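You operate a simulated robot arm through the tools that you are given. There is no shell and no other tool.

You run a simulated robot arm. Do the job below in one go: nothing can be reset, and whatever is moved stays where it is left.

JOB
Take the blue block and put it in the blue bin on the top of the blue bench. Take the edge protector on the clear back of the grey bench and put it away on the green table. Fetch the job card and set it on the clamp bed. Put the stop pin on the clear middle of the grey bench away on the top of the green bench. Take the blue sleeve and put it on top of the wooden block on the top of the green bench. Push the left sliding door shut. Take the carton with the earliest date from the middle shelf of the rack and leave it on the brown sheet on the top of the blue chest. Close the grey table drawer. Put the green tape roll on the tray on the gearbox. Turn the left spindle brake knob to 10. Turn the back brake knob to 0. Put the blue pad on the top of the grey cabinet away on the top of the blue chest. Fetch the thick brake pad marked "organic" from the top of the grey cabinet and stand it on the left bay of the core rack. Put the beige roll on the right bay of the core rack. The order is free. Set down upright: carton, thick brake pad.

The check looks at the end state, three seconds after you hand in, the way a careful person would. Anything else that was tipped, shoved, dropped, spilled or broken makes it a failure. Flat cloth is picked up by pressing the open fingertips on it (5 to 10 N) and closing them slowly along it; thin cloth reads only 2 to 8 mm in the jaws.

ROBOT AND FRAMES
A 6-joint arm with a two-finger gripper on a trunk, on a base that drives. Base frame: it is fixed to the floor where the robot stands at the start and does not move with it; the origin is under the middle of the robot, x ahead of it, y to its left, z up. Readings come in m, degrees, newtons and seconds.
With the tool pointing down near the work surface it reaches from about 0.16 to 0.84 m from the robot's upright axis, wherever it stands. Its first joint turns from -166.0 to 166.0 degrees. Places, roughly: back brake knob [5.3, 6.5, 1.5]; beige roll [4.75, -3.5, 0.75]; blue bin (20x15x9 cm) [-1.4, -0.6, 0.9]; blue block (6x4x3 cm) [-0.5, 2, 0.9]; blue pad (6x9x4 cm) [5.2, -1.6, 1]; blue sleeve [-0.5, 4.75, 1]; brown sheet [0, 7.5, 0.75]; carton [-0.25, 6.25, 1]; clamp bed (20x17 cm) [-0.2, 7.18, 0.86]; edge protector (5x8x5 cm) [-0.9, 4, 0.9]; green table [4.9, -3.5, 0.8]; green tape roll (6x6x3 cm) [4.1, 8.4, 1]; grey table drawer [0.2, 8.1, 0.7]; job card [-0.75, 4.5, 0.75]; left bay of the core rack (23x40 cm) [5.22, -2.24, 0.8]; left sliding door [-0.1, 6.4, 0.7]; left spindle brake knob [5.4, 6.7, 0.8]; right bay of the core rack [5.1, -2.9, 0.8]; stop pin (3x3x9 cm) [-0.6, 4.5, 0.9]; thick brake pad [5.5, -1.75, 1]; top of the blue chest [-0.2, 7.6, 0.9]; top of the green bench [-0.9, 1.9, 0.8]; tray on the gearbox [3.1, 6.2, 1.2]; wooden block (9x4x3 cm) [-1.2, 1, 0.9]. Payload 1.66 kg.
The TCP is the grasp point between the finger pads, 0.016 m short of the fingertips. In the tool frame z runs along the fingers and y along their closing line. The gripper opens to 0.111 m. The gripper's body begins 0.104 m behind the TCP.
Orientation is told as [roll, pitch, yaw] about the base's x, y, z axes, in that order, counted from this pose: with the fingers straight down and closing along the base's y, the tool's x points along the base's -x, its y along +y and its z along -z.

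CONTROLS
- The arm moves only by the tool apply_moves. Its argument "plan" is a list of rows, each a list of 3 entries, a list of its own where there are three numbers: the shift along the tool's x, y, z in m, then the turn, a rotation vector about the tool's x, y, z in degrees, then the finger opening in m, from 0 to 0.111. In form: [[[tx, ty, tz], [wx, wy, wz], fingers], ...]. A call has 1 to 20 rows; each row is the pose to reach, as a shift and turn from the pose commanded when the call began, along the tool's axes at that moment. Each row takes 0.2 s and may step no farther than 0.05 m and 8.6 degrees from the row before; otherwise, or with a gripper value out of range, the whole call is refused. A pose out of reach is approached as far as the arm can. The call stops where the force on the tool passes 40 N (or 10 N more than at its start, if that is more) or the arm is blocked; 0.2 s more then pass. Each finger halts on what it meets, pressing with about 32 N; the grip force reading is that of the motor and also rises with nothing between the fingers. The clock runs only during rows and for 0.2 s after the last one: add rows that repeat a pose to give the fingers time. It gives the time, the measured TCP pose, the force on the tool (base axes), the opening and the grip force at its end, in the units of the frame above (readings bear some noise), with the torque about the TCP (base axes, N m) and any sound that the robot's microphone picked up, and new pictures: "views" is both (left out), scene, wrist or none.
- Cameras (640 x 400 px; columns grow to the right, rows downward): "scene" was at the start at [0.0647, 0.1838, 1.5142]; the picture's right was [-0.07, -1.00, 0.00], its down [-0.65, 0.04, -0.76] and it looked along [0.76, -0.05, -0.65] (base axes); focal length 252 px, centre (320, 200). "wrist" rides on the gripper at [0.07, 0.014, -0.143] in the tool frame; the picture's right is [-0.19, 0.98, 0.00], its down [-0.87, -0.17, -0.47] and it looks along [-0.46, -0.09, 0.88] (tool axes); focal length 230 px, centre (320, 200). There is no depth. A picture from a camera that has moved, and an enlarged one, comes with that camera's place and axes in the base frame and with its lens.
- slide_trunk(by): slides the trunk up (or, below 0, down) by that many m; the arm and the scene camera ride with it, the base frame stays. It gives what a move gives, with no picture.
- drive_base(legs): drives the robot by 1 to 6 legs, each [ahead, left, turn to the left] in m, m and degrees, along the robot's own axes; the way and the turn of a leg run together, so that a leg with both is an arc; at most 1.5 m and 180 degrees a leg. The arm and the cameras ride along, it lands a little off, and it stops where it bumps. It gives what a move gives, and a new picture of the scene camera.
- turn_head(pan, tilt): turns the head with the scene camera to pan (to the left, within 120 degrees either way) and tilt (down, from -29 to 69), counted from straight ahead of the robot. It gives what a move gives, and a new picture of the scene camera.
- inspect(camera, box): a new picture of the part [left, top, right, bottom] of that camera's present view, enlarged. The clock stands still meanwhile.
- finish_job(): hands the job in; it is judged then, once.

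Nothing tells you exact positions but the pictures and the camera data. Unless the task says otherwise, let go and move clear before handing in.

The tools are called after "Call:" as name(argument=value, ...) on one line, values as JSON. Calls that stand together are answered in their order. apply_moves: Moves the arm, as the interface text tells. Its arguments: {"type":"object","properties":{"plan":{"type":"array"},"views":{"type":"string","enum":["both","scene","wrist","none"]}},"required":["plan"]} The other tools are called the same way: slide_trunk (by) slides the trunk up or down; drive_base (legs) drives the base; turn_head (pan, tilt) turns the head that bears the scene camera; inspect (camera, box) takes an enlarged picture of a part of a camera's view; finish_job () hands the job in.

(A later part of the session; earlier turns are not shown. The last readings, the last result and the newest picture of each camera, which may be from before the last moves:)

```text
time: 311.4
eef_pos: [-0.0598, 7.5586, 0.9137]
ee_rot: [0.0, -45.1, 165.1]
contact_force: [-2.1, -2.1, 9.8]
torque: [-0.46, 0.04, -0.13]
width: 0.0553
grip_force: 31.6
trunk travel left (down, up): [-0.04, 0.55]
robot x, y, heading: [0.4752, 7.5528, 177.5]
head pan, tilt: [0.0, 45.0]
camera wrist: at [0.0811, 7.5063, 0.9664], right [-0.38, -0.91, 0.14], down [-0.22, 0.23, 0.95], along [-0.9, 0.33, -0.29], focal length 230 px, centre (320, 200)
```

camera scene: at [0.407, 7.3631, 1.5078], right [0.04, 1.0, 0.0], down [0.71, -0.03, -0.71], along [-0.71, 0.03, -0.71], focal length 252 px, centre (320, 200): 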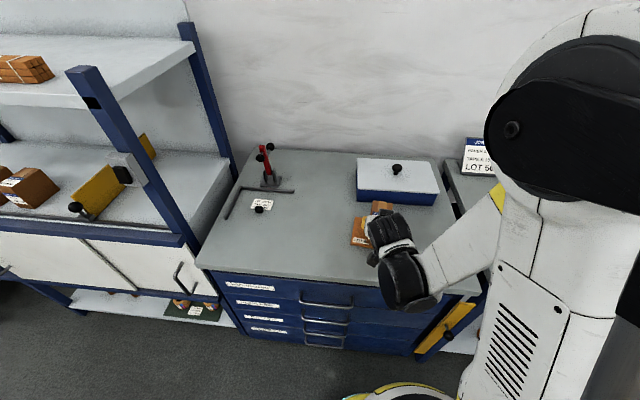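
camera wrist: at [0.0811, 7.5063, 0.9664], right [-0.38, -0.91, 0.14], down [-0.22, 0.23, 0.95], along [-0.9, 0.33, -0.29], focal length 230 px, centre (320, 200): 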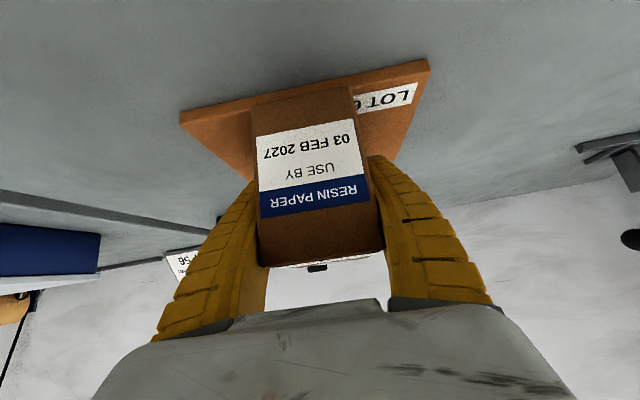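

Contact. I open the fingers and back off along the tool axis.

Call:
apply_moves(plan=[[[0, 0, 0], [0, 0, 0], 0.05], [[0, 0, 0], [0, 0, 0], 0.065], [[0, 0, 0], [0, 0, 0], 0.08], [[0, 0, 0], [0, 0, 0], 0.085], [[0, 0, -0.03], [0, 0, 0], 0.085], [[0, 0, -0.07], [0, 0, 0], 0.085], [[0, 0, -0.115], [0, 0, 0], 0.1], [[0, 0, -0.16], [0, 0, 0], 0.111]], views="both")

Call:
inspect(camera="scene", box=[330, 180, 450, 270])

```text
time: 313.2
eef_pos: [0.0506, 7.5285, 1.0262]
ee_rot: [-0.1, -44.9, 165.2]
contact_force: [-0.6, -0.2, 0.3]
torque: [0.01, -0.03, -0.03]
width: 0.1111
grip_force: 0.0
trunk travel left (down, up): [-0.04, 0.55]
robot x, y, heading: [0.4738, 7.5522, 177.5]
head pan, tilt: [0.0, 45.0]
camera scene: at [0.4082, 7.3633, 1.448], right [0.04, 1.0, 0.0], down [0.71, -0.03, -0.71], along [-0.71, 0.03, -0.71], focal length 252 px, centre (320, 200)
camera wrist: at [0.1909, 7.4766, 1.0797], right [-0.38, -0.91, 0.13], down [-0.23, 0.23, 0.95], along [-0.9, 0.33, -0.3], focal length 230 px, centre (320, 200)
```

scene: 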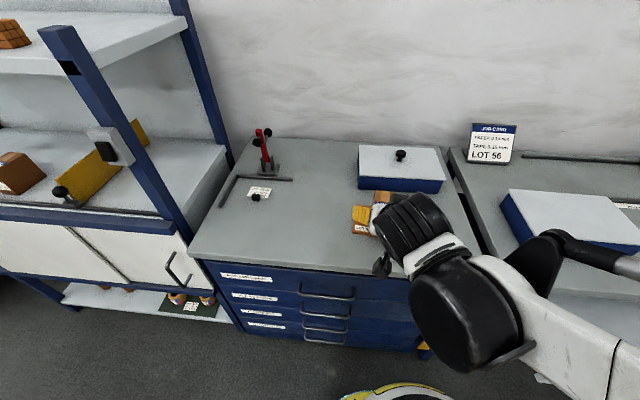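
wrist: 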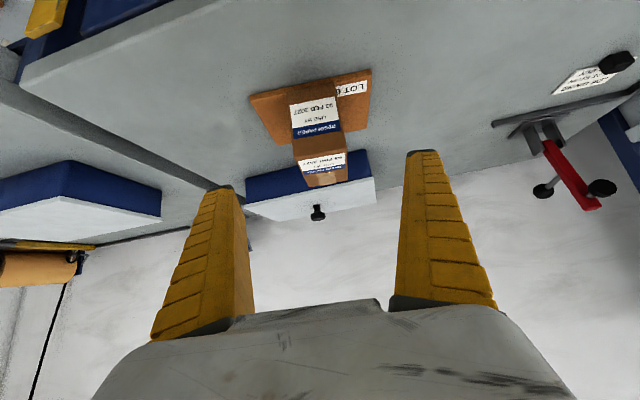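

```text
4.44 times, centred on (390, 225) of scene
camera zoom: at [0.4082, 7.3633, 1.448], right [0.04, 1.0, 0.0], down [0.71, -0.03, -0.71], along [-0.71, 0.03, -0.71], focal length 1118 px, centre (9, 89)
```

zoom: 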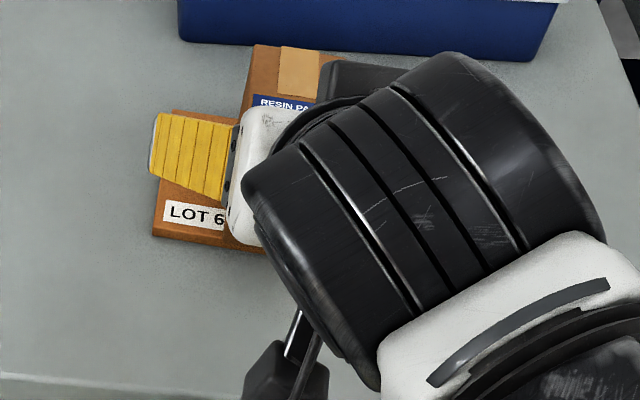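

The carton stands upright on the brown sheet. Next the open grey-table drawer: I back off and move right to face it.

Call:
drive_base(legs=[[-0.4, 0, 2], [0, -0.55, 0]])

Call:
inspect(camera="scene", box=[200, 150, 520, 350])

```text
time: 318.5
eef_pos: [0.4566, 8.0575, 1.0267]
ee_rot: [0.0, -45.0, 167.5]
contact_force: [-0.6, 0.0, -0.9]
torque: [0.02, 0.01, 0.01]
width: 0.1105
grip_force: 0.0
trunk travel left (down, up): [-0.04, 0.55]
robot x, y, heading: [0.8843, 8.1027, -180.1]
head pan, tilt: [0.0, 45.0]
camera scene: at [0.8237, 7.9073, 1.448], right [0.0, 1.0, 0.0], down [0.71, 0.0, -0.71], along [-0.71, 0.0, -0.71], focal length 252 px, centre (320, 200)
```

scene: 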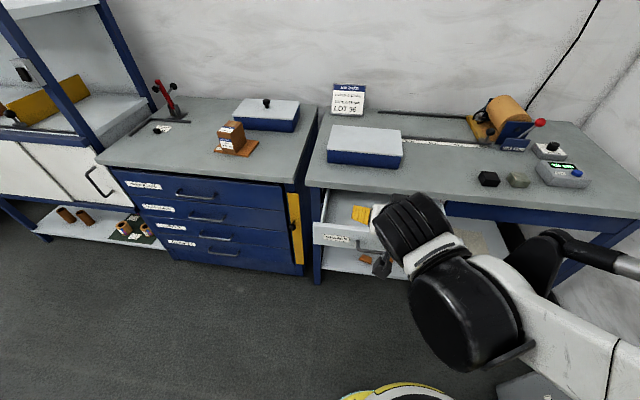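

```text
2.00 times, centred on (360, 250) of scene
camera zoom: at [0.8237, 7.9073, 1.448], right [0.0, 1.0, 0.0], down [0.71, 0.0, -0.71], along [-0.71, 0.0, -0.71], focal length 503 px, centre (240, 100)
```

zoom: 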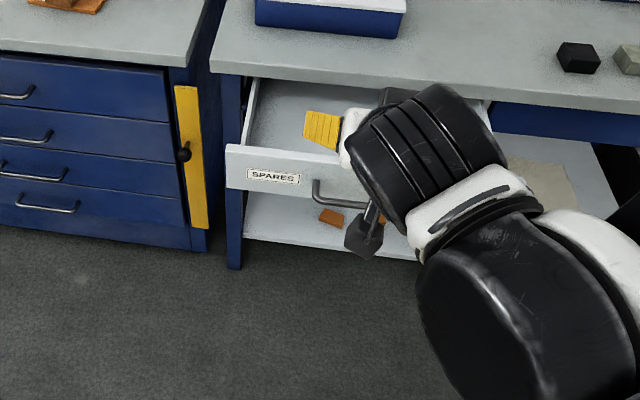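

The drawer stands ~14 cm open; its front is near x≈0.285, z 0.67–0.79. I back up 12 cm so the tilted arm has room, then close the fingers to use them as a pusher.

Call:
drive_base(legs=[[-0.12, 0, 0]])

Call:
apply_moves(plan=[[[0.03, 0.0, 0.0], [0, 0, 0], 0.08], [[0.06, 0, 0.0], [0, 0, 0], 0.05], [[0.09, 0, 0.01], [0, 0, 0], 0.02], [[0.12, 0, 0.02], [0, 0, 0], 0.0], [[0.15, 0, 0.03], [0, 0, 0], 0.0]])

```text
time: 319.8
eef_pos: [0.5796, 8.0572, 1.0262]
ee_rot: [0.0, -45.0, 167.5]
contact_force: [0.2, 0.5, -0.2]
torque: [0.01, 0.04, 0.01]
width: 0.1112
grip_force: 0.0
trunk travel left (down, up): [-0.04, 0.55]
robot x, y, heading: [1.0044, 8.0983, -179.6]
head pan, tilt: [0.0, 45.0]
camera scene: at [0.9454, 7.9074, 1.448], right [0.0, 1.0, 0.0], down [0.71, 0.0, -0.71], along [-0.71, 0.0, -0.71], focal length 252 px, centre (320, 200)
```

scene: 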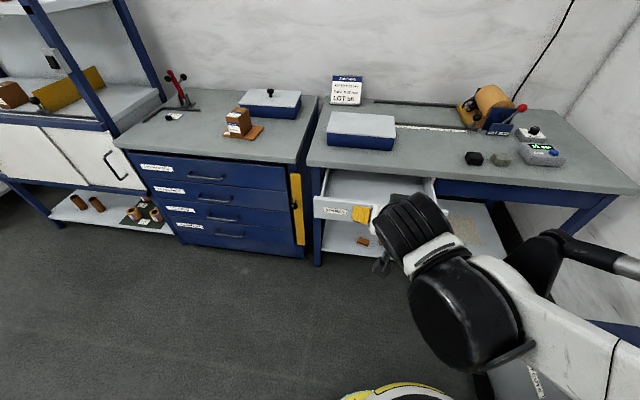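

```text
time: 321.0
eef_pos: [0.6438, 8.0294, 0.9085]
ee_rot: [-0.2, -45.0, 167.5]
contact_force: [1.1, -0.5, -0.5]
torque: [-0.1, 0.05, 0.04]
width: 0.0
grip_force: 28.8
out of reach, approached as far as the arm can: row 5
trunk travel left (down, up): [-0.04, 0.55]
robot x, y, heading: [1.0081, 8.0985, -180.1]
head pan, tilt: [0.0, 45.0]
camera scene: at [0.9461, 7.9078, 1.4481], right [0.0, 1.0, 0.0], down [0.71, 0.0, -0.71], along [-0.71, 0.0, -0.71], focal length 252 px, centre (320, 200)
camera wrist: at [0.7867, 7.984, 0.9615], right [-0.34, -0.93, 0.13], down [-0.24, 0.22, 0.95], along [-0.91, 0.29, -0.3], focal length 230 px, centre (320, 200)
```

scene: 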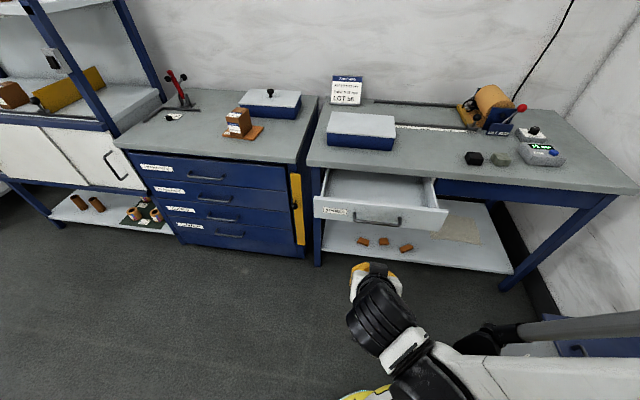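
wrist: 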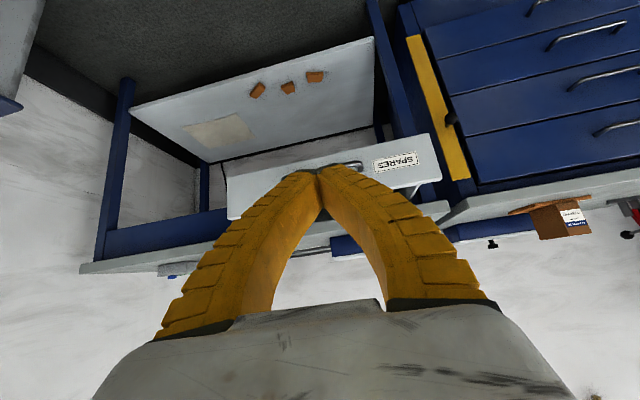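

The full drawer front is now in view: centre about (0.32, 8.115), handle at z≈0.74, top edge ≈0.81. I bring the closed fingertips in front of it, above the handle.

Call:
apply_moves(plan=[[[-0.0148, -0.0034, 0.0403], [-0.65, 0, -0.65], 0.0], [[-0.0295, -0.0068, 0.0807], [-1.3, 0, -1.3], 0.0], [[-0.0443, -0.0103, 0.121], [-1.95, 0, -1.95], 0.0], [[-0.059, -0.0137, 0.1613], [-2.6, 0, -2.6], 0.0], [[-0.0738, -0.0171, 0.2017], [-3.25, 0, -3.25], 0.0], [[-0.0886, -0.0205, 0.242], [-3.9, 0, -3.9], 0.0]])

Call:
inspect(camera="scene", box=[290, 160, 470, 270])

```text
time: 322.4
eef_pos: [0.405, 8.1117, 0.8351]
ee_rot: [0.0, -44.8, 172.9]
contact_force: [0.1, -0.1, -0.6]
torque: [-0.01, 0.04, -0.03]
width: 0.0
grip_force: 28.5
out of reach, approached as far as the arm can: row 1, 2, 3, 4, 5, 6
trunk travel left (down, up): [-0.04, 0.55]
robot x, y, heading: [1.003, 8.0979, -179.9]
head pan, tilt: [0.0, 45.0]
camera scene: at [0.9446, 7.9074, 1.4479], right [0.0, 1.0, 0.0], down [0.71, 0.0, -0.71], along [-0.71, 0.0, -0.71], focal length 252 px, centre (320, 200)
camera wrist: at [0.5529, 8.0799, 0.8885], right [-0.25, -0.96, 0.13], down [-0.26, 0.2, 0.95], along [-0.93, 0.2, -0.3], focal length 230 px, centre (320, 200)
```

scene: 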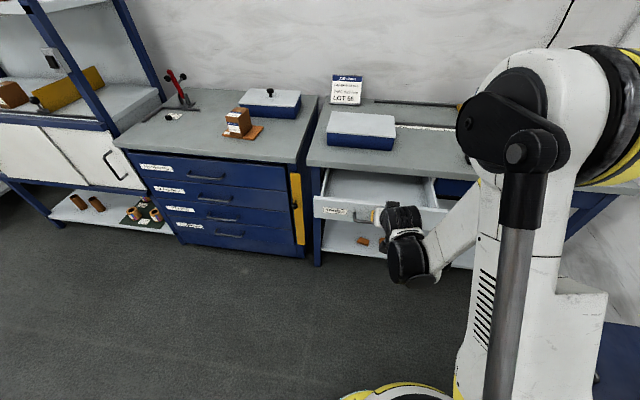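
wrist: 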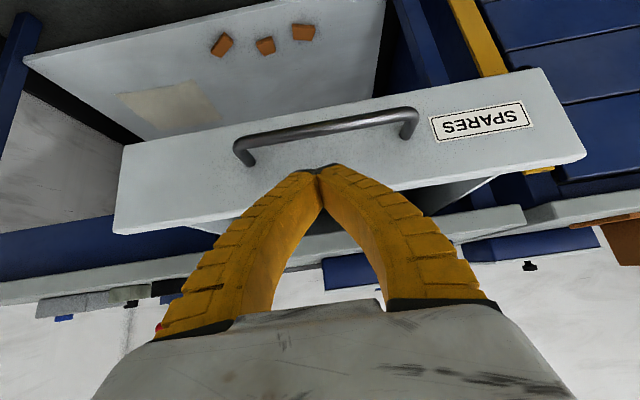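

```text
3.56 times, centred on (380, 215) of scene
camera zoom: at [0.9446, 7.9074, 1.4479], right [0.0, 1.0, 0.0], down [0.71, 0.0, -0.71], along [-0.71, 0.0, -0.71], focal length 894 px, centre (107, 147)
```

zoom: 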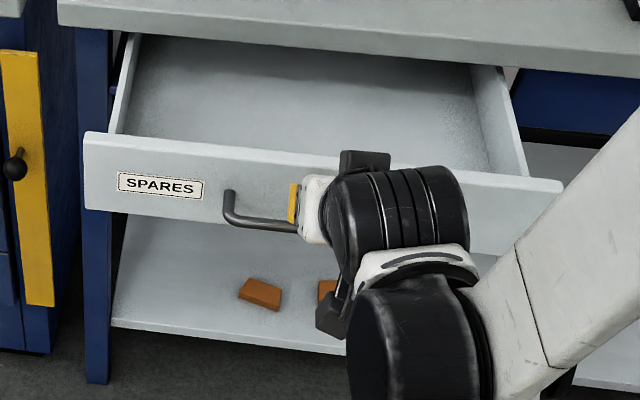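

I lower the trunk the last 3.5 cm to bring the fingertips to the right height.

Call:
slide_trunk(by=-0.035)

Call:
inspect(camera="wrist", box=[160, 50, 480, 250])

```text
time: 323.2
eef_pos: [0.4065, 8.1108, 0.8015]
ee_rot: [0.0, -44.9, 173.1]
contact_force: [-0.6, 0.2, -0.6]
torque: [0.01, -0.01, 0.01]
width: 0.0002
grip_force: 28.9
trunk travel left (down, up): [-0.005, 0.585]
robot x, y, heading: [1.004, 8.096, -179.6]
head pan, tilt: [0.0, 45.0]
```

```text
2.00 times, centred on (320, 150) of wrist
camera zoom: at [0.5536, 8.0796, 0.8539], right [-0.25, -0.96, 0.13], down [-0.26, 0.2, 0.95], along [-0.93, 0.2, -0.3], focal length 460 px, centre (320, 300)
```

zoom: 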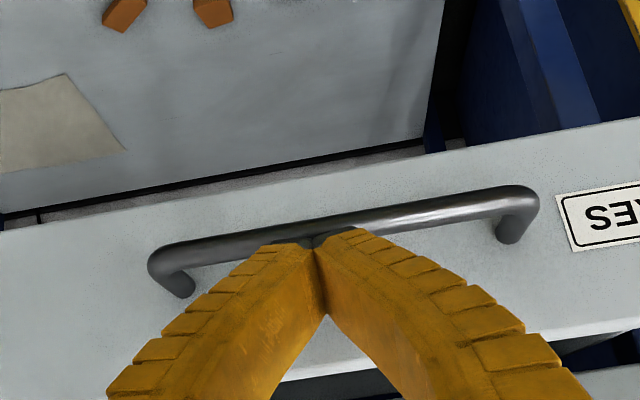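

Call:
apply_moves(plan=[[[-0.0177, 0, 0.0177], [0, 0, 0], 0.0], [[-0.0354, 0, 0.0354], [0, 0, 0], 0.0]], views="wrist")

```text
time: 323.8
eef_pos: [0.3545, 8.1167, 0.801]
ee_rot: [-0.1, -44.9, 173.1]
contact_force: [0.0, 0.4, -0.9]
torque: [0.05, 0.0, 0.01]
width: 0.0
grip_force: 29.1
trunk travel left (down, up): [-0.005, 0.585]
robot x, y, heading: [1.004, 8.1016, -179.8]
head pan, tilt: [0.0, 45.0]
camera wrist: at [0.5032, 8.0853, 0.854], right [-0.25, -0.96, 0.13], down [-0.26, 0.2, 0.95], along [-0.93, 0.2, -0.3], focal length 230 px, centre (320, 200)
```

wrist: 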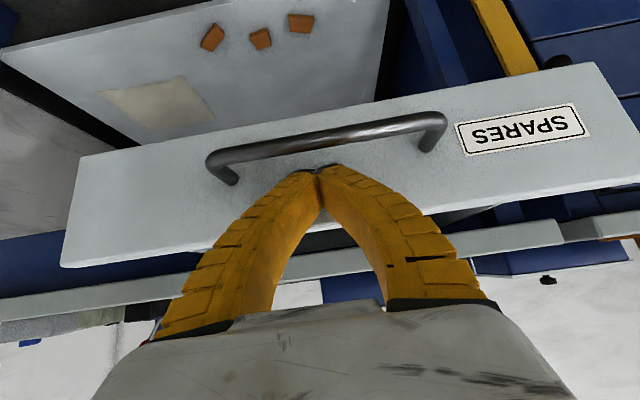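

Call:
apply_moves(plan=[[[-0.0106, 0, 0.0106], [0, 0, 0], 0.0], [[-0.0212, 0, 0.0212], [0, 0, 0], 0.0], [[-0.0318, 0, 0.0318], [0, 0, 0], 0.0]], views="wrist")

```text
time: 324.6
eef_pos: [0.3099, 8.1222, 0.7998]
ee_rot: [0.0, -44.9, 173.1]
contact_force: [-0.2, -0.4, 0.9]
torque: [-0.05, -0.02, 0.01]
width: 0.0
grip_force: 28.5
trunk travel left (down, up): [-0.005, 0.585]
robot x, y, heading: [1.0055, 8.0972, -180.1]
head pan, tilt: [0.0, 45.0]
camera wrist: at [0.4579, 8.0916, 0.8539], right [-0.25, -0.96, 0.13], down [-0.26, 0.2, 0.95], along [-0.93, 0.2, -0.3], focal length 230 px, centre (320, 200)
```

wrist: 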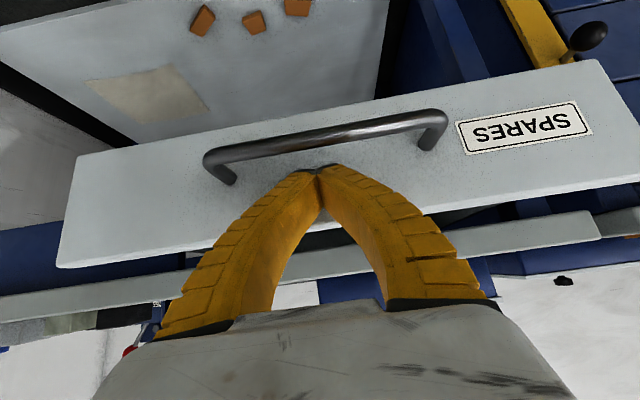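

The drawer moves with the fingertips. I keep pushing until it stops.

Call:
apply_moves(plan=[[[-0.0141, 0, 0.0141], [0, 0, 0], 0.0], [[-0.0283, 0, 0.0283], [0, 0, 0], 0.0], [[-0.0424, 0, 0.0424], [0, 0, 0], 0.0], [[-0.0566, 0, 0.0566], [0, 0, 0], 0.0]], views="wrist")

```text
time: 325.6
eef_pos: [0.2323, 8.1325, 0.8007]
ee_rot: [-0.1, -44.9, 173.1]
contact_force: [-0.4, 0.7, -0.7]
torque: [0.02, 0.03, 0.0]
width: 0.0
grip_force: 28.8
trunk travel left (down, up): [-0.005, 0.585]
robot x, y, heading: [1.0069, 8.0973, -180.1]
head pan, tilt: [0.0, 45.0]
camera wrist: at [0.3791, 8.101, 0.8536], right [-0.25, -0.96, 0.13], down [-0.26, 0.2, 0.95], along [-0.93, 0.2, -0.3], focal length 230 px, centre (320, 200)
```

wrist: 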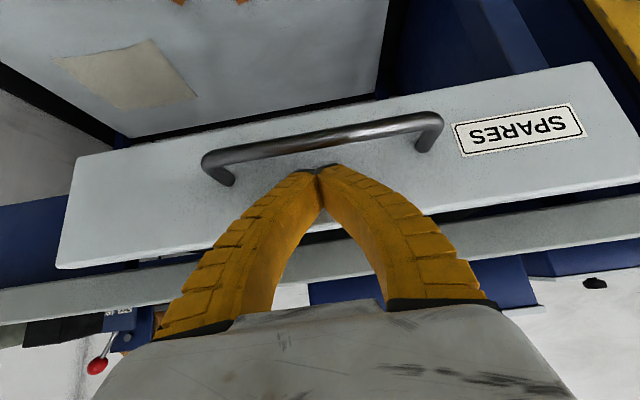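

Call:
apply_moves(plan=[[[-0.0141, 0, 0.0141], [0, 0, 0], 0.0], [[-0.0283, 0, 0.0283], [0, 0, 0], 0.0], [[-0.0354, 0, 0.0354], [0, 0, 0], 0.0], [[-0.0424, 0, 0.0424], [0, 0, 0], 0.0]], views="both")

```text
time: 326.6
eef_pos: [0.1811, 8.1385, 0.799]
ee_rot: [-0.1, -44.4, 173.0]
contact_force: [17.3, -3.3, 8.9]
torque: [0.0, 0.18, -0.1]
width: 0.0061
grip_force: 28.3
trunk travel left (down, up): [-0.005, 0.585]
robot x, y, heading: [1.01, 8.1015, -180.0]
head pan, tilt: [0.0, 45.0]
stopped in row 4: the force on the tool passed its limit at 50 N (the readings are from after the stop); the commanded pose is now the measured one
camera scene: at [0.9485, 7.907, 1.4132], right [0.0, 1.0, 0.0], down [0.71, 0.0, -0.71], along [-0.71, 0.0, -0.71], focal length 252 px, centre (320, 200)
camera wrist: at [0.327, 8.1074, 0.8537], right [-0.26, -0.96, 0.13], down [-0.27, 0.2, 0.94], along [-0.93, 0.21, -0.31], focal length 230 px, centre (320, 200)
```

scene: 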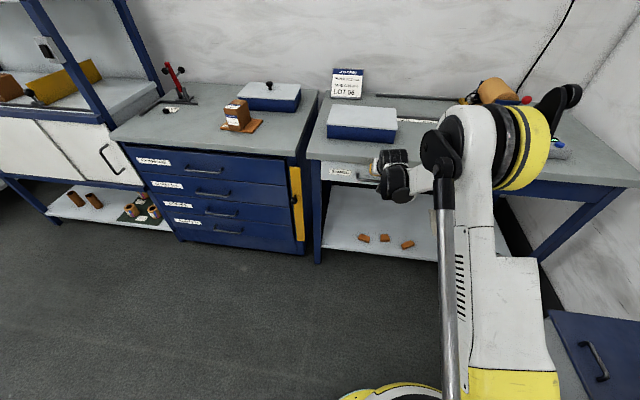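
wrist: 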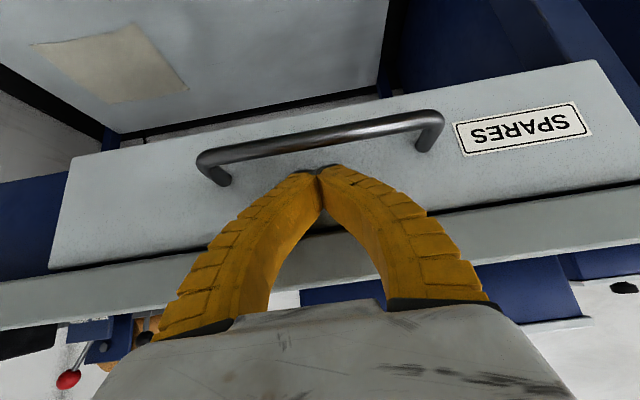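

The drawer hit its stop. I back off and check it from the scene camera.

Call:
apply_moves(plan=[[[0.0212, 0, -0.0212], [0, 0, 0], 0.0], [[0.05, 0, -0.05], [0, 0, 0], 0.0], [[0.07, 0, -0.085], [0, 0, 0], 0.0], [[0.08, 0, -0.125], [0, 0, 0], 0.0], [[0.08, 0, -0.17], [0, 0, 0], 0.0], [[0.08, 0, -0.215], [0, 0, 0], 0.03], [[0.08, 0, -0.25], [0, 0, 0], 0.06]], views="scene")

Call:
inspect(camera="scene", box=[290, 140, 470, 250])

```text
time: 328.2
eef_pos: [0.4086, 8.1099, 0.9206]
ee_rot: [0.0, -44.5, 172.9]
contact_force: [-1.3, -0.6, 0.1]
torque: [-0.02, 0.01, 0.0]
width: 0.0624
grip_force: 0.8
trunk travel left (down, up): [-0.005, 0.585]
robot x, y, heading: [1.006, 8.0976, -179.9]
head pan, tilt: [0.0, 45.0]
camera scene: at [0.9459, 7.9073, 1.413], right [0.0, 1.0, 0.0], down [0.71, 0.0, -0.71], along [-0.71, 0.0, -0.71], focal length 252 px, centre (320, 200)
```

scene: 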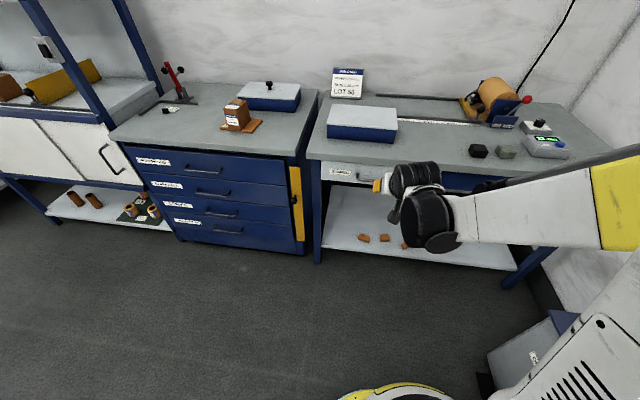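

```text
3.56 times, centred on (380, 195) of scene
camera zoom: at [0.9459, 7.9073, 1.413], right [0.0, 1.0, 0.0], down [0.71, 0.0, -0.71], along [-0.71, 0.0, -0.71], focal length 894 px, centre (107, 218)
```

zoom: 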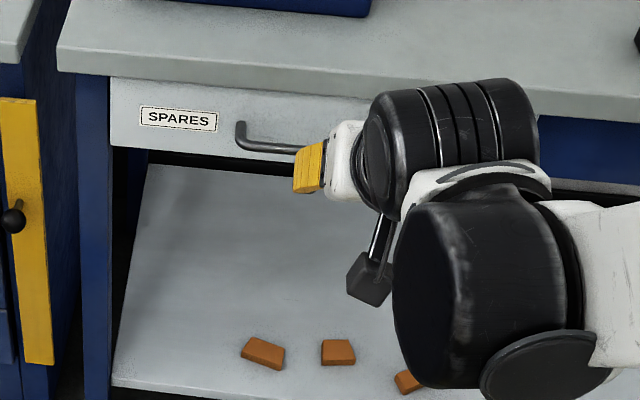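

The drawer is flush. For the sliding door I first retract and raise the arm, raise the trunk for safe travel, and drive back to the rack.

Call:
apply_moves(plan=[[[0.004, 0, -0.038], [0, 0, 0], 0.06], [[0.008, 0, -0.076], [0, 0, 0], 0.06], [[0.012, 0, -0.114], [0, 0, 0], 0.06], [[0.017, 0, -0.152], [0, 0, 0], 0.03], [[0.021, 0, -0.191], [0, 0, 0], 0.0]], views="none")

Call:
slide_trunk(by=0.095)

Call:
drive_base(legs=[[0.35, 0, 0], [0, 1.0, 0], [0, 0.85, 0]])

```text
time: 329.4
eef_pos: [0.5561, 8.0927, 1.0431]
ee_rot: [0.0, -44.3, 173.0]
contact_force: [-0.4, -0.8, -0.5]
torque: [0.01, -0.02, -0.01]
width: 0.0001
grip_force: 29.0
trunk travel left (down, up): [-0.005, 0.585]
robot x, y, heading: [1.0085, 8.1002, -179.8]
head pan, tilt: [0.0, 45.0]
```

```text
time: 330.7
eef_pos: [0.5548, 8.0938, 1.1393]
ee_rot: [0.0, -44.4, 173.0]
contact_force: [1.0, 0.1, -0.1]
torque: [0.04, -0.02, -0.02]
width: 0.0001
grip_force: 28.8
trunk travel left (down, up): [-0.1, 0.49]
robot x, y, heading: [1.0048, 8.0948, -179.8]
head pan, tilt: [0.0, 45.0]
```

```text
time: 341.8
eef_pos: [0.2325, 6.2476, 1.1375]
ee_rot: [0.0, -44.4, 175.0]
contact_force: [-0.8, -0.2, -0.2]
torque: [-0.01, 0.02, 0.02]
width: 0.0002
grip_force: 28.8
trunk travel left (down, up): [-0.1, 0.49]
robot x, y, heading: [0.6844, 6.27, -177.7]
head pan, tilt: [0.0, 45.0]
camera scene: at [0.6294, 6.0767, 1.5079], right [-0.04, 1.0, 0.0], down [0.71, 0.03, -0.71], along [-0.71, -0.03, -0.71], focal length 252 px, centre (320, 200)
```

scene: 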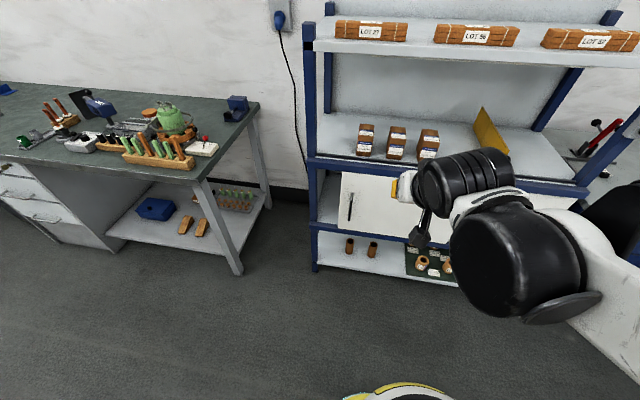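

Call:
inspect(camera="scene", box=[300, 140, 460, 260])

```text
3.33 times, centred on (380, 200) of scene
camera zoom: at [0.6294, 6.0767, 1.5079], right [-0.04, 1.0, 0.0], down [0.71, 0.03, -0.71], along [-0.71, -0.03, -0.71], focal length 838 px, centre (120, 200)
```

zoom: 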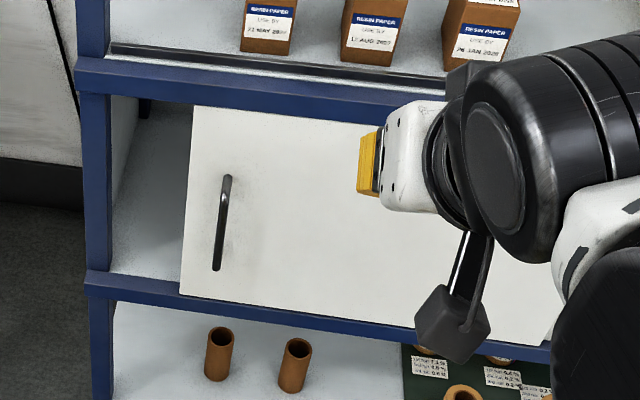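

The handle of the left door is at about (-0.146, 6.183), z 0.60–0.78, and the door stands ~9 cm open on the left. I move 6 cm closer and lower the trunk.

Call:
drive_base(legs=[[0.06, 0, -2.3]])

Call:
slide_trunk(by=-0.095)

```text
time: 342.8
eef_pos: [0.171, 6.2661, 1.1387]
ee_rot: [0.0, -44.3, 172.7]
contact_force: [-1.4, -0.2, -0.3]
torque: [0.01, -0.03, 0.02]
width: 0.0002
grip_force: 28.6
trunk travel left (down, up): [-0.1, 0.49]
robot x, y, heading: [0.6197, 6.2688, 179.8]
head pan, tilt: [0.0, 45.0]
camera scene: at [0.5598, 6.0783, 1.5079], right [0.0, 1.0, 0.0], down [0.71, 0.0, -0.71], along [-0.71, 0.0, -0.71], focal length 252 px, centre (320, 200)
```

scene: 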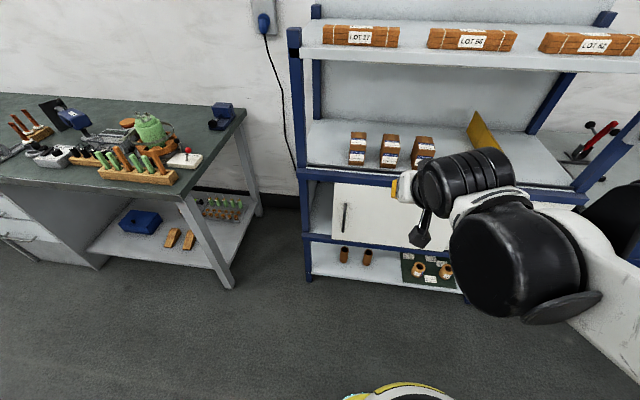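

```text
time: 344.1
eef_pos: [0.1708, 6.2668, 1.044]
ee_rot: [0.0, -44.4, 172.8]
contact_force: [-0.9, -0.5, -0.3]
torque: [0.0, -0.02, -0.01]
width: 0.0
grip_force: 29.0
trunk travel left (down, up): [-0.005, 0.585]
robot x, y, heading: [0.6215, 6.2695, 179.9]
head pan, tilt: [0.0, 45.0]
```

Call:
apply_moves(plan=[[[0.0056, 0.0093, 0.0433], [0, 2, 0], 0.0], [[0.0112, 0.0187, 0.0866], [0, 4, 0], 0.0], [[0.0168, 0.028, 0.1299], [0, 6, 0], 0.0], [[0.0223, 0.0374, 0.1732], [0, 8, 0], 0.0], [[0.0279, 0.0467, 0.2165], [0, 10, 0], 0.0], [[0.0335, 0.0561, 0.2598], [0, 12, 0], 0.0], [[0.0391, 0.0654, 0.3031], [0, 14.4, 0], 0.0]])

```text
time: 345.6
eef_pos: [-0.0221, 6.2238, 0.7977]
ee_rot: [0.1, -29.9, 172.6]
contact_force: [0.0, -0.3, 0.0]
torque: [0.0, 0.02, 0.02]
width: 0.0004
grip_force: 28.8
trunk travel left (down, up): [-0.005, 0.585]
robot x, y, heading: [0.6187, 6.2701, 179.6]
head pan, tilt: [0.0, 45.0]
camera scene: at [0.5606, 6.0782, 1.4129], right [0.0, 1.0, 0.0], down [0.71, 0.0, -0.71], along [-0.71, 0.0, -0.71], focal length 252 px, centre (320, 200)
camera wrist: at [0.1067, 6.1943, 0.8876], right [-0.29, -0.95, 0.1], down [-0.49, 0.23, 0.84], along [-0.82, 0.2, -0.53], focal length 230 px, centre (320, 200)
```

scene: 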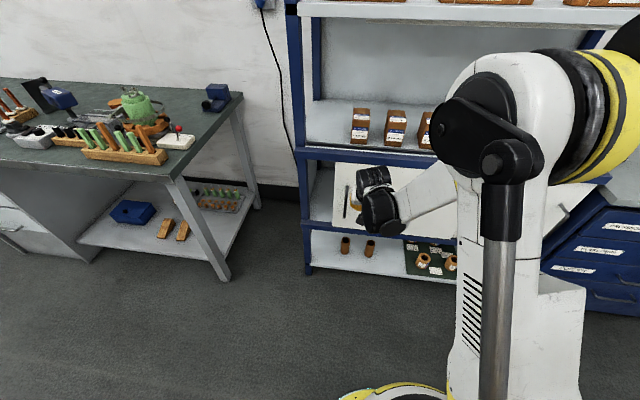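
wrist: 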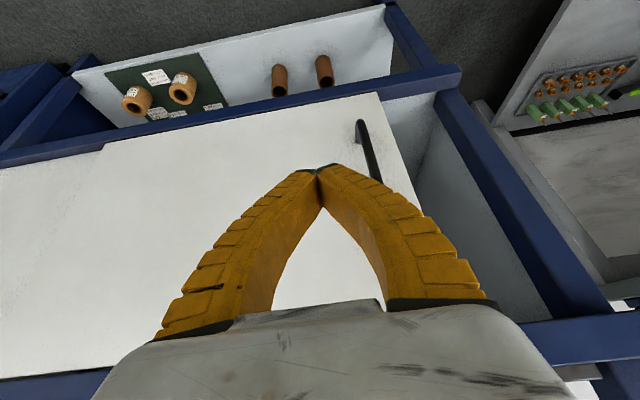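

The handle appears just left of my fingertips. I go in beside it, tips near the door.

Call:
apply_moves(plan=[[[-0.0135, 0.0044, 0.036], [0, 0, 0], 0.0], [[-0.027, 0.0088, 0.072], [0, 0, 0], 0.0], [[-0.0405, 0.0131, 0.108], [0, 0, 0], 0.0], [[-0.052, 0.0175, 0.14], [0, 0, 0], 0.0]])

```text
time: 346.6
eef_pos: [-0.1193, 6.2233, 0.7172]
ee_rot: [0.0, -29.7, 172.7]
contact_force: [0.0, 0.1, -1.4]
torque: [0.01, -0.03, 0.01]
width: 0.0
grip_force: 28.7
trunk travel left (down, up): [-0.005, 0.585]
robot x, y, heading: [0.6224, 6.2691, 179.6]
head pan, tilt: [0.0, 45.0]
stopped in row 4: the force on the tool passed its limit at 72 N (the readings are from after the stop); the commanded pose is now the measured one
camera scene: at [0.5588, 6.0781, 1.4127], right [0.0, 1.0, 0.0], down [0.71, 0.0, -0.71], along [-0.71, 0.0, -0.71], focal length 252 px, centre (320, 200)
camera wrist: at [0.0095, 6.1933, 0.8082], right [-0.29, -0.95, 0.09], down [-0.49, 0.23, 0.84], along [-0.82, 0.19, -0.54], focal length 230 px, centre (320, 200)
```

scene: 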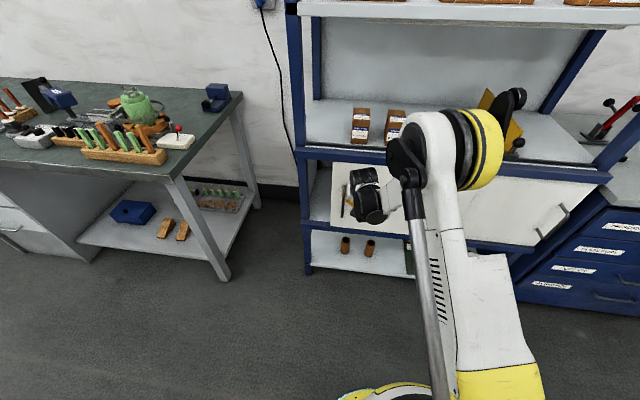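
wrist: 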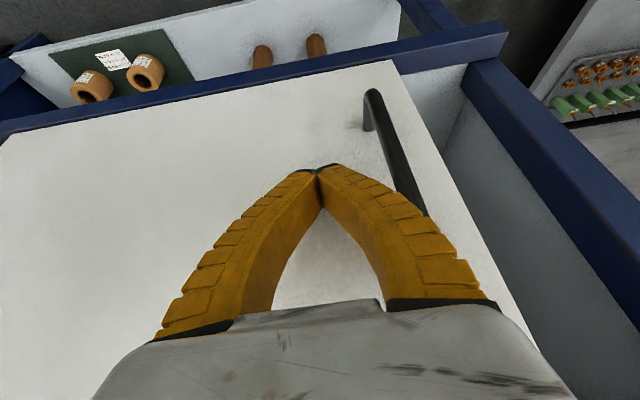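

The tips touched the door face; the handle is just to their left. I ease off a few mm and push sideways along the door's slide direction.

Call:
apply_moves(plan=[[[0.005, 0, -0.004], [0, 0, 0], 0.0], [[0.005, 0.02, -0.004], [0, 0, 0], 0.0], [[0.005, 0.04, -0.004], [0, 0, 0], 0.0], [[0.005, 0.06, -0.004], [0, 0, 0], 0.0]])

```text
time: 347.6
eef_pos: [-0.1196, 6.1646, 0.7201]
ee_rot: [0.0, -29.8, 172.7]
contact_force: [-0.1, -0.8, -0.9]
torque: [-0.01, 0.05, 0.03]
width: 0.0
grip_force: 28.1
trunk travel left (down, up): [-0.005, 0.585]
robot x, y, heading: [0.6217, 6.2691, 179.9]
head pan, tilt: [0.0, 45.0]
camera scene: at [0.5606, 6.0782, 1.4129], right [0.0, 1.0, 0.0], down [0.71, 0.0, -0.71], along [-0.71, 0.0, -0.71], focal length 252 px, centre (320, 200)
camera wrist: at [0.0094, 6.1347, 0.8109], right [-0.29, -0.95, 0.09], down [-0.49, 0.23, 0.84], along [-0.82, 0.19, -0.54], focal length 230 px, centre (320, 200)
```

scene: 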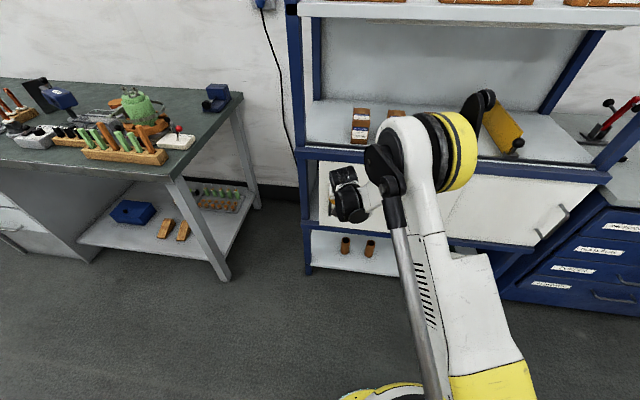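
wrist: 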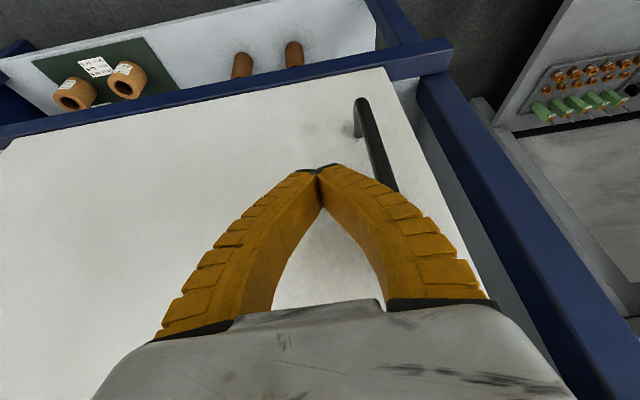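

The door slides along. I keep pushing until it stops.

Call:
apply_moves(plan=[[[0, 0.015, 0], [0, 0, 0], 0.0], [[0, 0.03, 0], [0, 0, 0], 0.0], [[0, 0.045, 0], [0, 0, 0], 0.0], [[0, 0.06, 0], [0, 0, 0], 0.0]])

```text
time: 348.6
eef_pos: [-0.1263, 6.1025, 0.7212]
ee_rot: [0.0, -29.8, 172.8]
contact_force: [0.7, -0.8, 0.3]
torque: [-0.04, 0.01, 0.01]
width: 0.0001
grip_force: 28.7
trunk travel left (down, up): [-0.005, 0.585]
robot x, y, heading: [0.621, 6.2655, 179.6]
head pan, tilt: [0.0, 45.0]
camera scene: at [0.5606, 6.0781, 1.4129], right [0.0, 1.0, 0.0], down [0.71, 0.0, -0.71], along [-0.71, 0.0, -0.71], focal length 252 px, centre (320, 200)
camera wrist: at [0.0022, 6.0734, 0.8109], right [-0.29, -0.95, 0.09], down [-0.49, 0.23, 0.84], along [-0.82, 0.19, -0.54], focal length 230 px, centre (320, 200)
```

scene: 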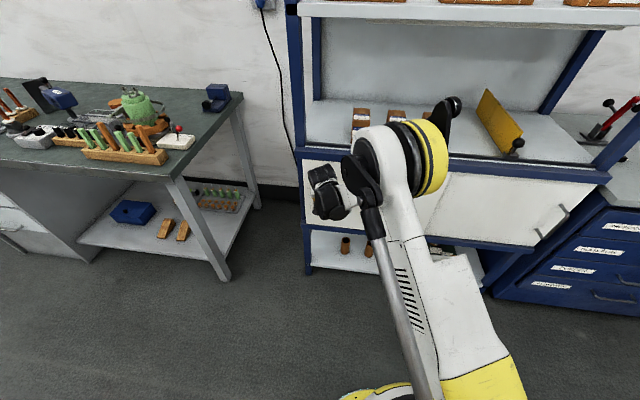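
wrist: 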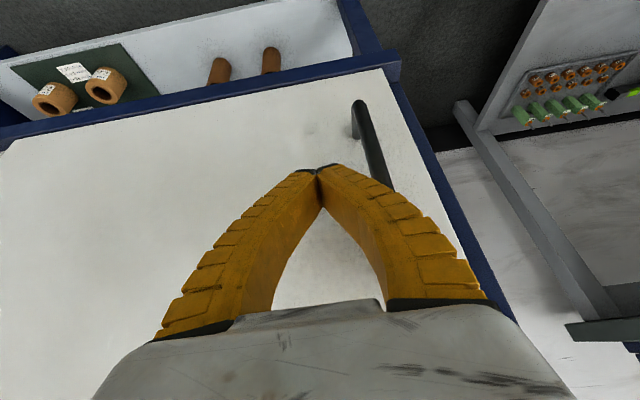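

Call:
inspect(camera="scene", box=[285, 130, 385, 280])

Call:
inspect(camera="wrist", box=[320, 0, 560, 200])

```text
2.67 times, centred on (335, 205) of scene
camera zoom: at [0.5606, 6.0781, 1.4129], right [0.0, 1.0, 0.0], down [0.71, 0.0, -0.71], along [-0.71, 0.0, -0.71], focal length 671 px, centre (280, 187)
```

zoom: 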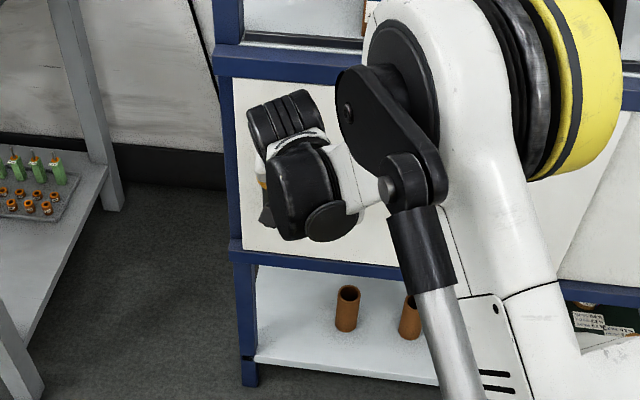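

```text
2.00 times, centred on (440, 100) of wrist
camera zoom: at [0.0022, 6.0734, 0.8109], right [-0.29, -0.95, 0.09], down [-0.49, 0.23, 0.84], along [-0.82, 0.19, -0.54], focal length 460 px, centre (80, 400)
```

zoom: 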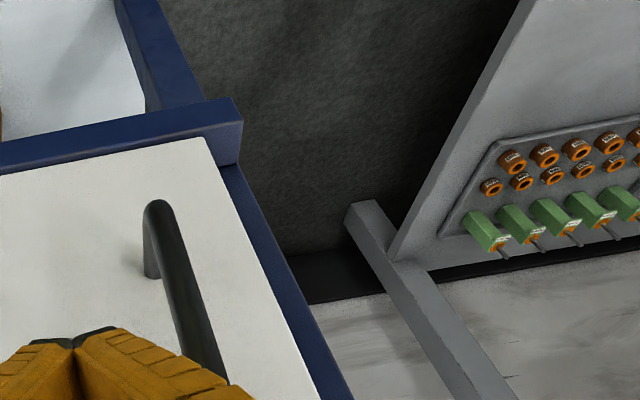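

Call:
apply_moves(plan=[[[0, 0.008, 0], [0, 0, 0], 0.0], [[0, 0.016, 0], [0, 0, 0], 0.0]], views="wrist")

```text
time: 349.2
eef_pos: [-0.1283, 6.0874, 0.7198]
ee_rot: [0.0, -29.8, 172.9]
contact_force: [0.9, 0.7, -0.4]
torque: [-0.01, 0.07, 0.03]
width: 0.0002
grip_force: 29.0
trunk travel left (down, up): [-0.005, 0.585]
robot x, y, heading: [0.6202, 6.2704, 179.8]
head pan, tilt: [0.0, 45.0]
camera wrist: at [0.0002, 6.0578, 0.8108], right [-0.29, -0.95, 0.09], down [-0.49, 0.23, 0.84], along [-0.82, 0.19, -0.54], focal length 230 px, centre (320, 200)
```

wrist: 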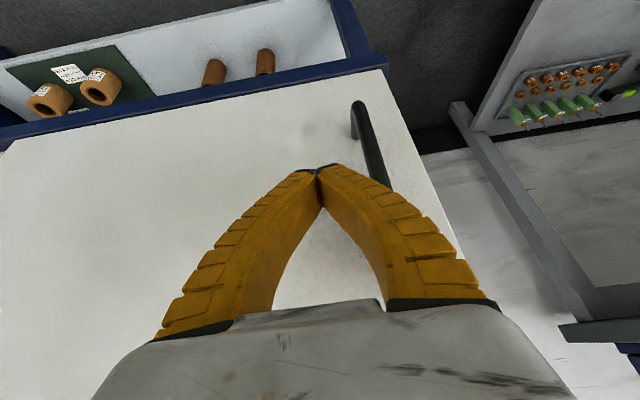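

Call:
apply_moves(plan=[[[0, 0.006, 0], [0, 0, 0], 0.0], [[0, 0.01, 0], [0, 0, 0], 0.0]], views="none")

Call:
inspect(camera="scene", box=[275, 130, 375, 280])

```text
time: 349.8
eef_pos: [-0.1301, 6.0767, 0.718]
ee_rot: [0.0, -29.8, 172.8]
contact_force: [-0.6, 1.3, 0.6]
torque: [-0.06, 0.0, -0.02]
width: 0.0
grip_force: 28.6
trunk travel left (down, up): [-0.005, 0.585]
robot x, y, heading: [0.6203, 6.2732, 180.2]
head pan, tilt: [0.0, 45.0]
```

```text
2.67 times, centred on (325, 205) of scene
camera zoom: at [0.5607, 6.0784, 1.413], right [0.0, 1.0, 0.0], down [0.71, 0.0, -0.71], along [-0.71, 0.0, -0.71], focal length 671 px, centre (307, 187)
```

zoom: 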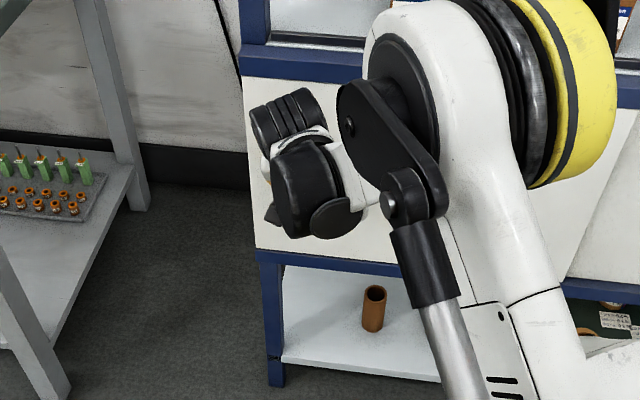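

Call:
apply_moves(plan=[[[0, 0.006, 0], [0, 0, 0], 0.0], [[0, 0.01, 0], [0, 0, 0], 0.0]], views="wrist")

```text
time: 350.4
eef_pos: [-0.1302, 6.0704, 0.72]
ee_rot: [0.1, -29.7, 172.6]
contact_force: [3.7, 13.5, -4.6]
torque: [-0.37, 0.15, 0.15]
width: 0.0003
grip_force: 27.1
trunk travel left (down, up): [-0.005, 0.585]
robot x, y, heading: [0.6225, 6.2698, 179.7]
head pan, tilt: [0.0, 45.0]
camera wrist: at [-0.0025, 6.0397, 0.8096], right [-0.29, -0.95, 0.09], down [-0.49, 0.23, 0.84], along [-0.82, 0.2, -0.54], focal length 230 px, centre (320, 200)
```

wrist: 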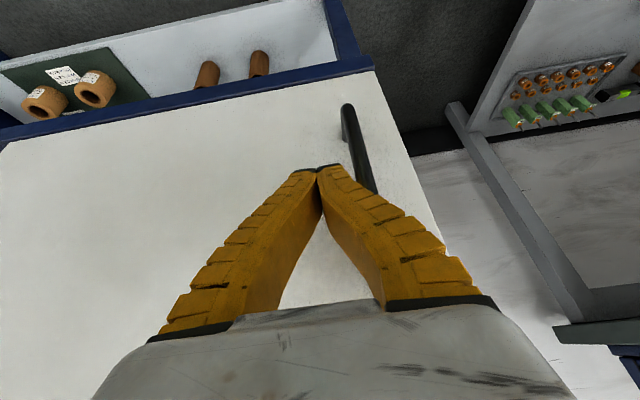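

The door has reached its end stop (force 13.5 N). I back away from the handle and retreat.

Call:
apply_moves(plan=[[[0, 0.002, 0], [0, 0, 0], 0.0], [[0, -0.02, 0], [0, 0, 0], 0.0], [[0, -0.05, -0.02], [0, 0, 0], 0.0], [[0.01, -0.06, -0.06], [0, 0, 0], 0.0], [[0.03, -0.06, -0.1], [0, 0, 0], 0.0], [[0.05, -0.06, -0.145], [0, 0, 0], 0.0], [[0.06, -0.06, -0.19], [0, 0, 0], 0.0], [[0.07, -0.06, -0.235], [0, 0, 0], 0.0], [[0.08, -0.06, -0.28], [0, 0, 0], 0.0]], views="scene")

Call:
slide_trunk(by=0.095)

Call:
drive_base(legs=[[-0.1, 0, 0]])

```text
time: 352.4
eef_pos: [0.0844, 6.1012, 0.9212]
ee_rot: [-0.1, -29.7, 172.8]
contact_force: [-0.4, -0.6, -0.3]
torque: [0.0, -0.05, -0.01]
width: 0.0001
grip_force: 29.1
trunk travel left (down, up): [-0.005, 0.585]
robot x, y, heading: [0.6232, 6.2693, 179.8]
head pan, tilt: [0.0, 45.0]
camera scene: at [0.5607, 6.0784, 1.413], right [0.0, 1.0, 0.0], down [0.71, 0.0, -0.71], along [-0.71, 0.0, -0.71], focal length 252 px, centre (320, 200)
```

scene: 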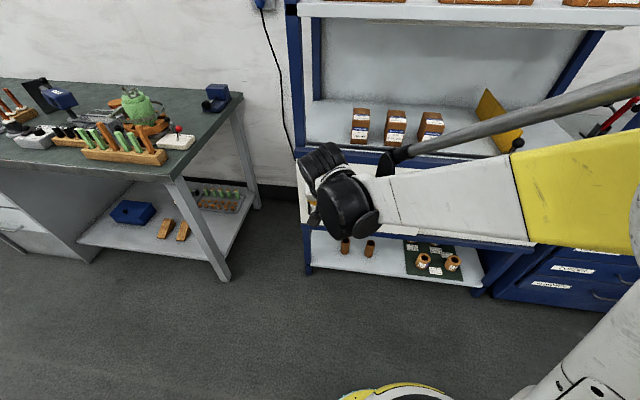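

```text
time: 353.7
eef_pos: [0.0837, 6.1017, 1.0162]
ee_rot: [0.1, -29.8, 172.9]
contact_force: [-0.1, 0.5, -0.5]
torque: [-0.03, 0.05, 0.0]
width: 0.0
grip_force: 28.2
trunk travel left (down, up): [-0.1, 0.49]
robot x, y, heading: [0.6254, 6.2736, 179.6]
head pan, tilt: [0.0, 45.0]
```

```text
time: 354.8
eef_pos: [0.1841, 6.1014, 1.0167]
ee_rot: [-0.1, -29.8, 172.9]
contact_force: [0.2, 0.4, 0.6]
torque: [0.0, 0.0, 0.03]
width: 0.0
grip_force: 28.6
trunk travel left (down, up): [-0.1, 0.49]
robot x, y, heading: [0.7215, 6.2673, 179.6]
head pan, tilt: [0.0, 45.0]
camera scene: at [0.6615, 6.0779, 1.508], right [0.0, 1.0, 0.0], down [0.71, 0.0, -0.71], along [-0.71, 0.0, -0.71], focal length 252 px, centre (320, 200)
```

scene: 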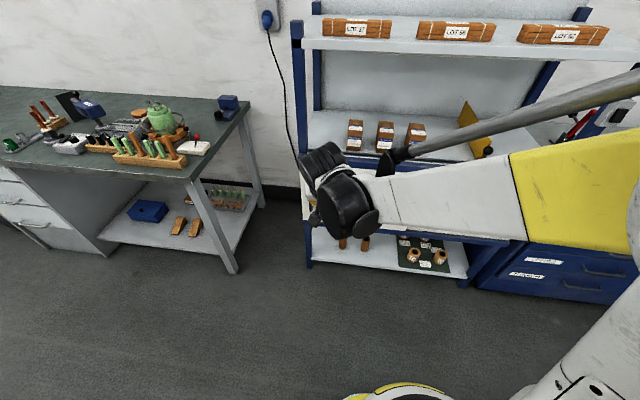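

The door is shut. Next the edge protector: I drive back to the grey bench, in line with it.

Call:
drive_base(legs=[[0.1, 0, 0], [0, 1.2, 0], [0, 1.03, 0]])

Call:
turn_head(pan=0, tilt=35)

```text
time: 366.4
eef_pos: [0.1311, 3.8963, 1.0154]
ee_rot: [0.1, -29.9, 174.7]
contact_force: [0.1, 0.7, -0.5]
torque: [-0.02, 0.0, 0.01]
width: 0.0
grip_force: 28.7
trunk travel left (down, up): [-0.1, 0.49]
robot x, y, heading: [0.6632, 4.0805, -178.5]
head pan, tilt: [0.0, 45.0]
camera scene: at [0.6081, 3.8884, 1.5079], right [-0.03, 1.0, 0.0], down [0.71, 0.02, -0.71], along [-0.71, -0.02, -0.71], focal length 252 px, centre (320, 200)
```

scene: 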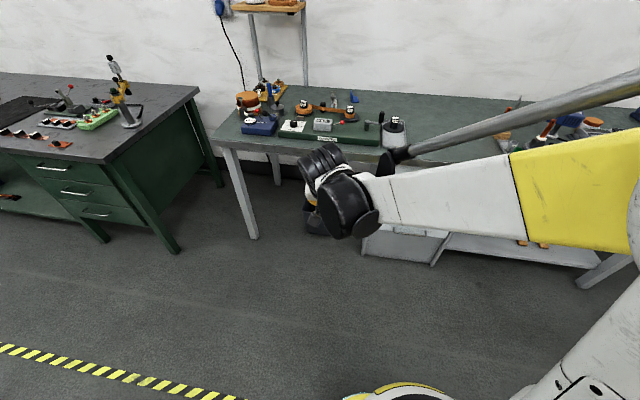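

```text
time: 367.1
eef_pos: [0.1312, 3.8964, 1.0167]
ee_rot: [0.0, -29.7, 174.5]
contact_force: [0.5, 0.2, -0.5]
torque: [-0.03, 0.02, -0.02]
width: 0.0001
grip_force: 28.5
trunk travel left (down, up): [-0.1, 0.49]
robot x, y, heading: [0.6609, 4.0813, -178.3]
head pan, tilt: [0.0, 35.0]
camera scene: at [0.6013, 3.8884, 1.5227], right [-0.03, 1.0, 0.0], down [0.57, 0.02, -0.82], along [-0.82, -0.02, -0.57], focal length 252 px, centre (320, 200)
```

scene: 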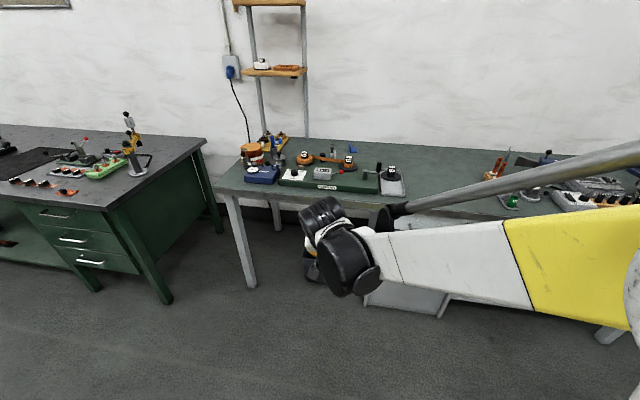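

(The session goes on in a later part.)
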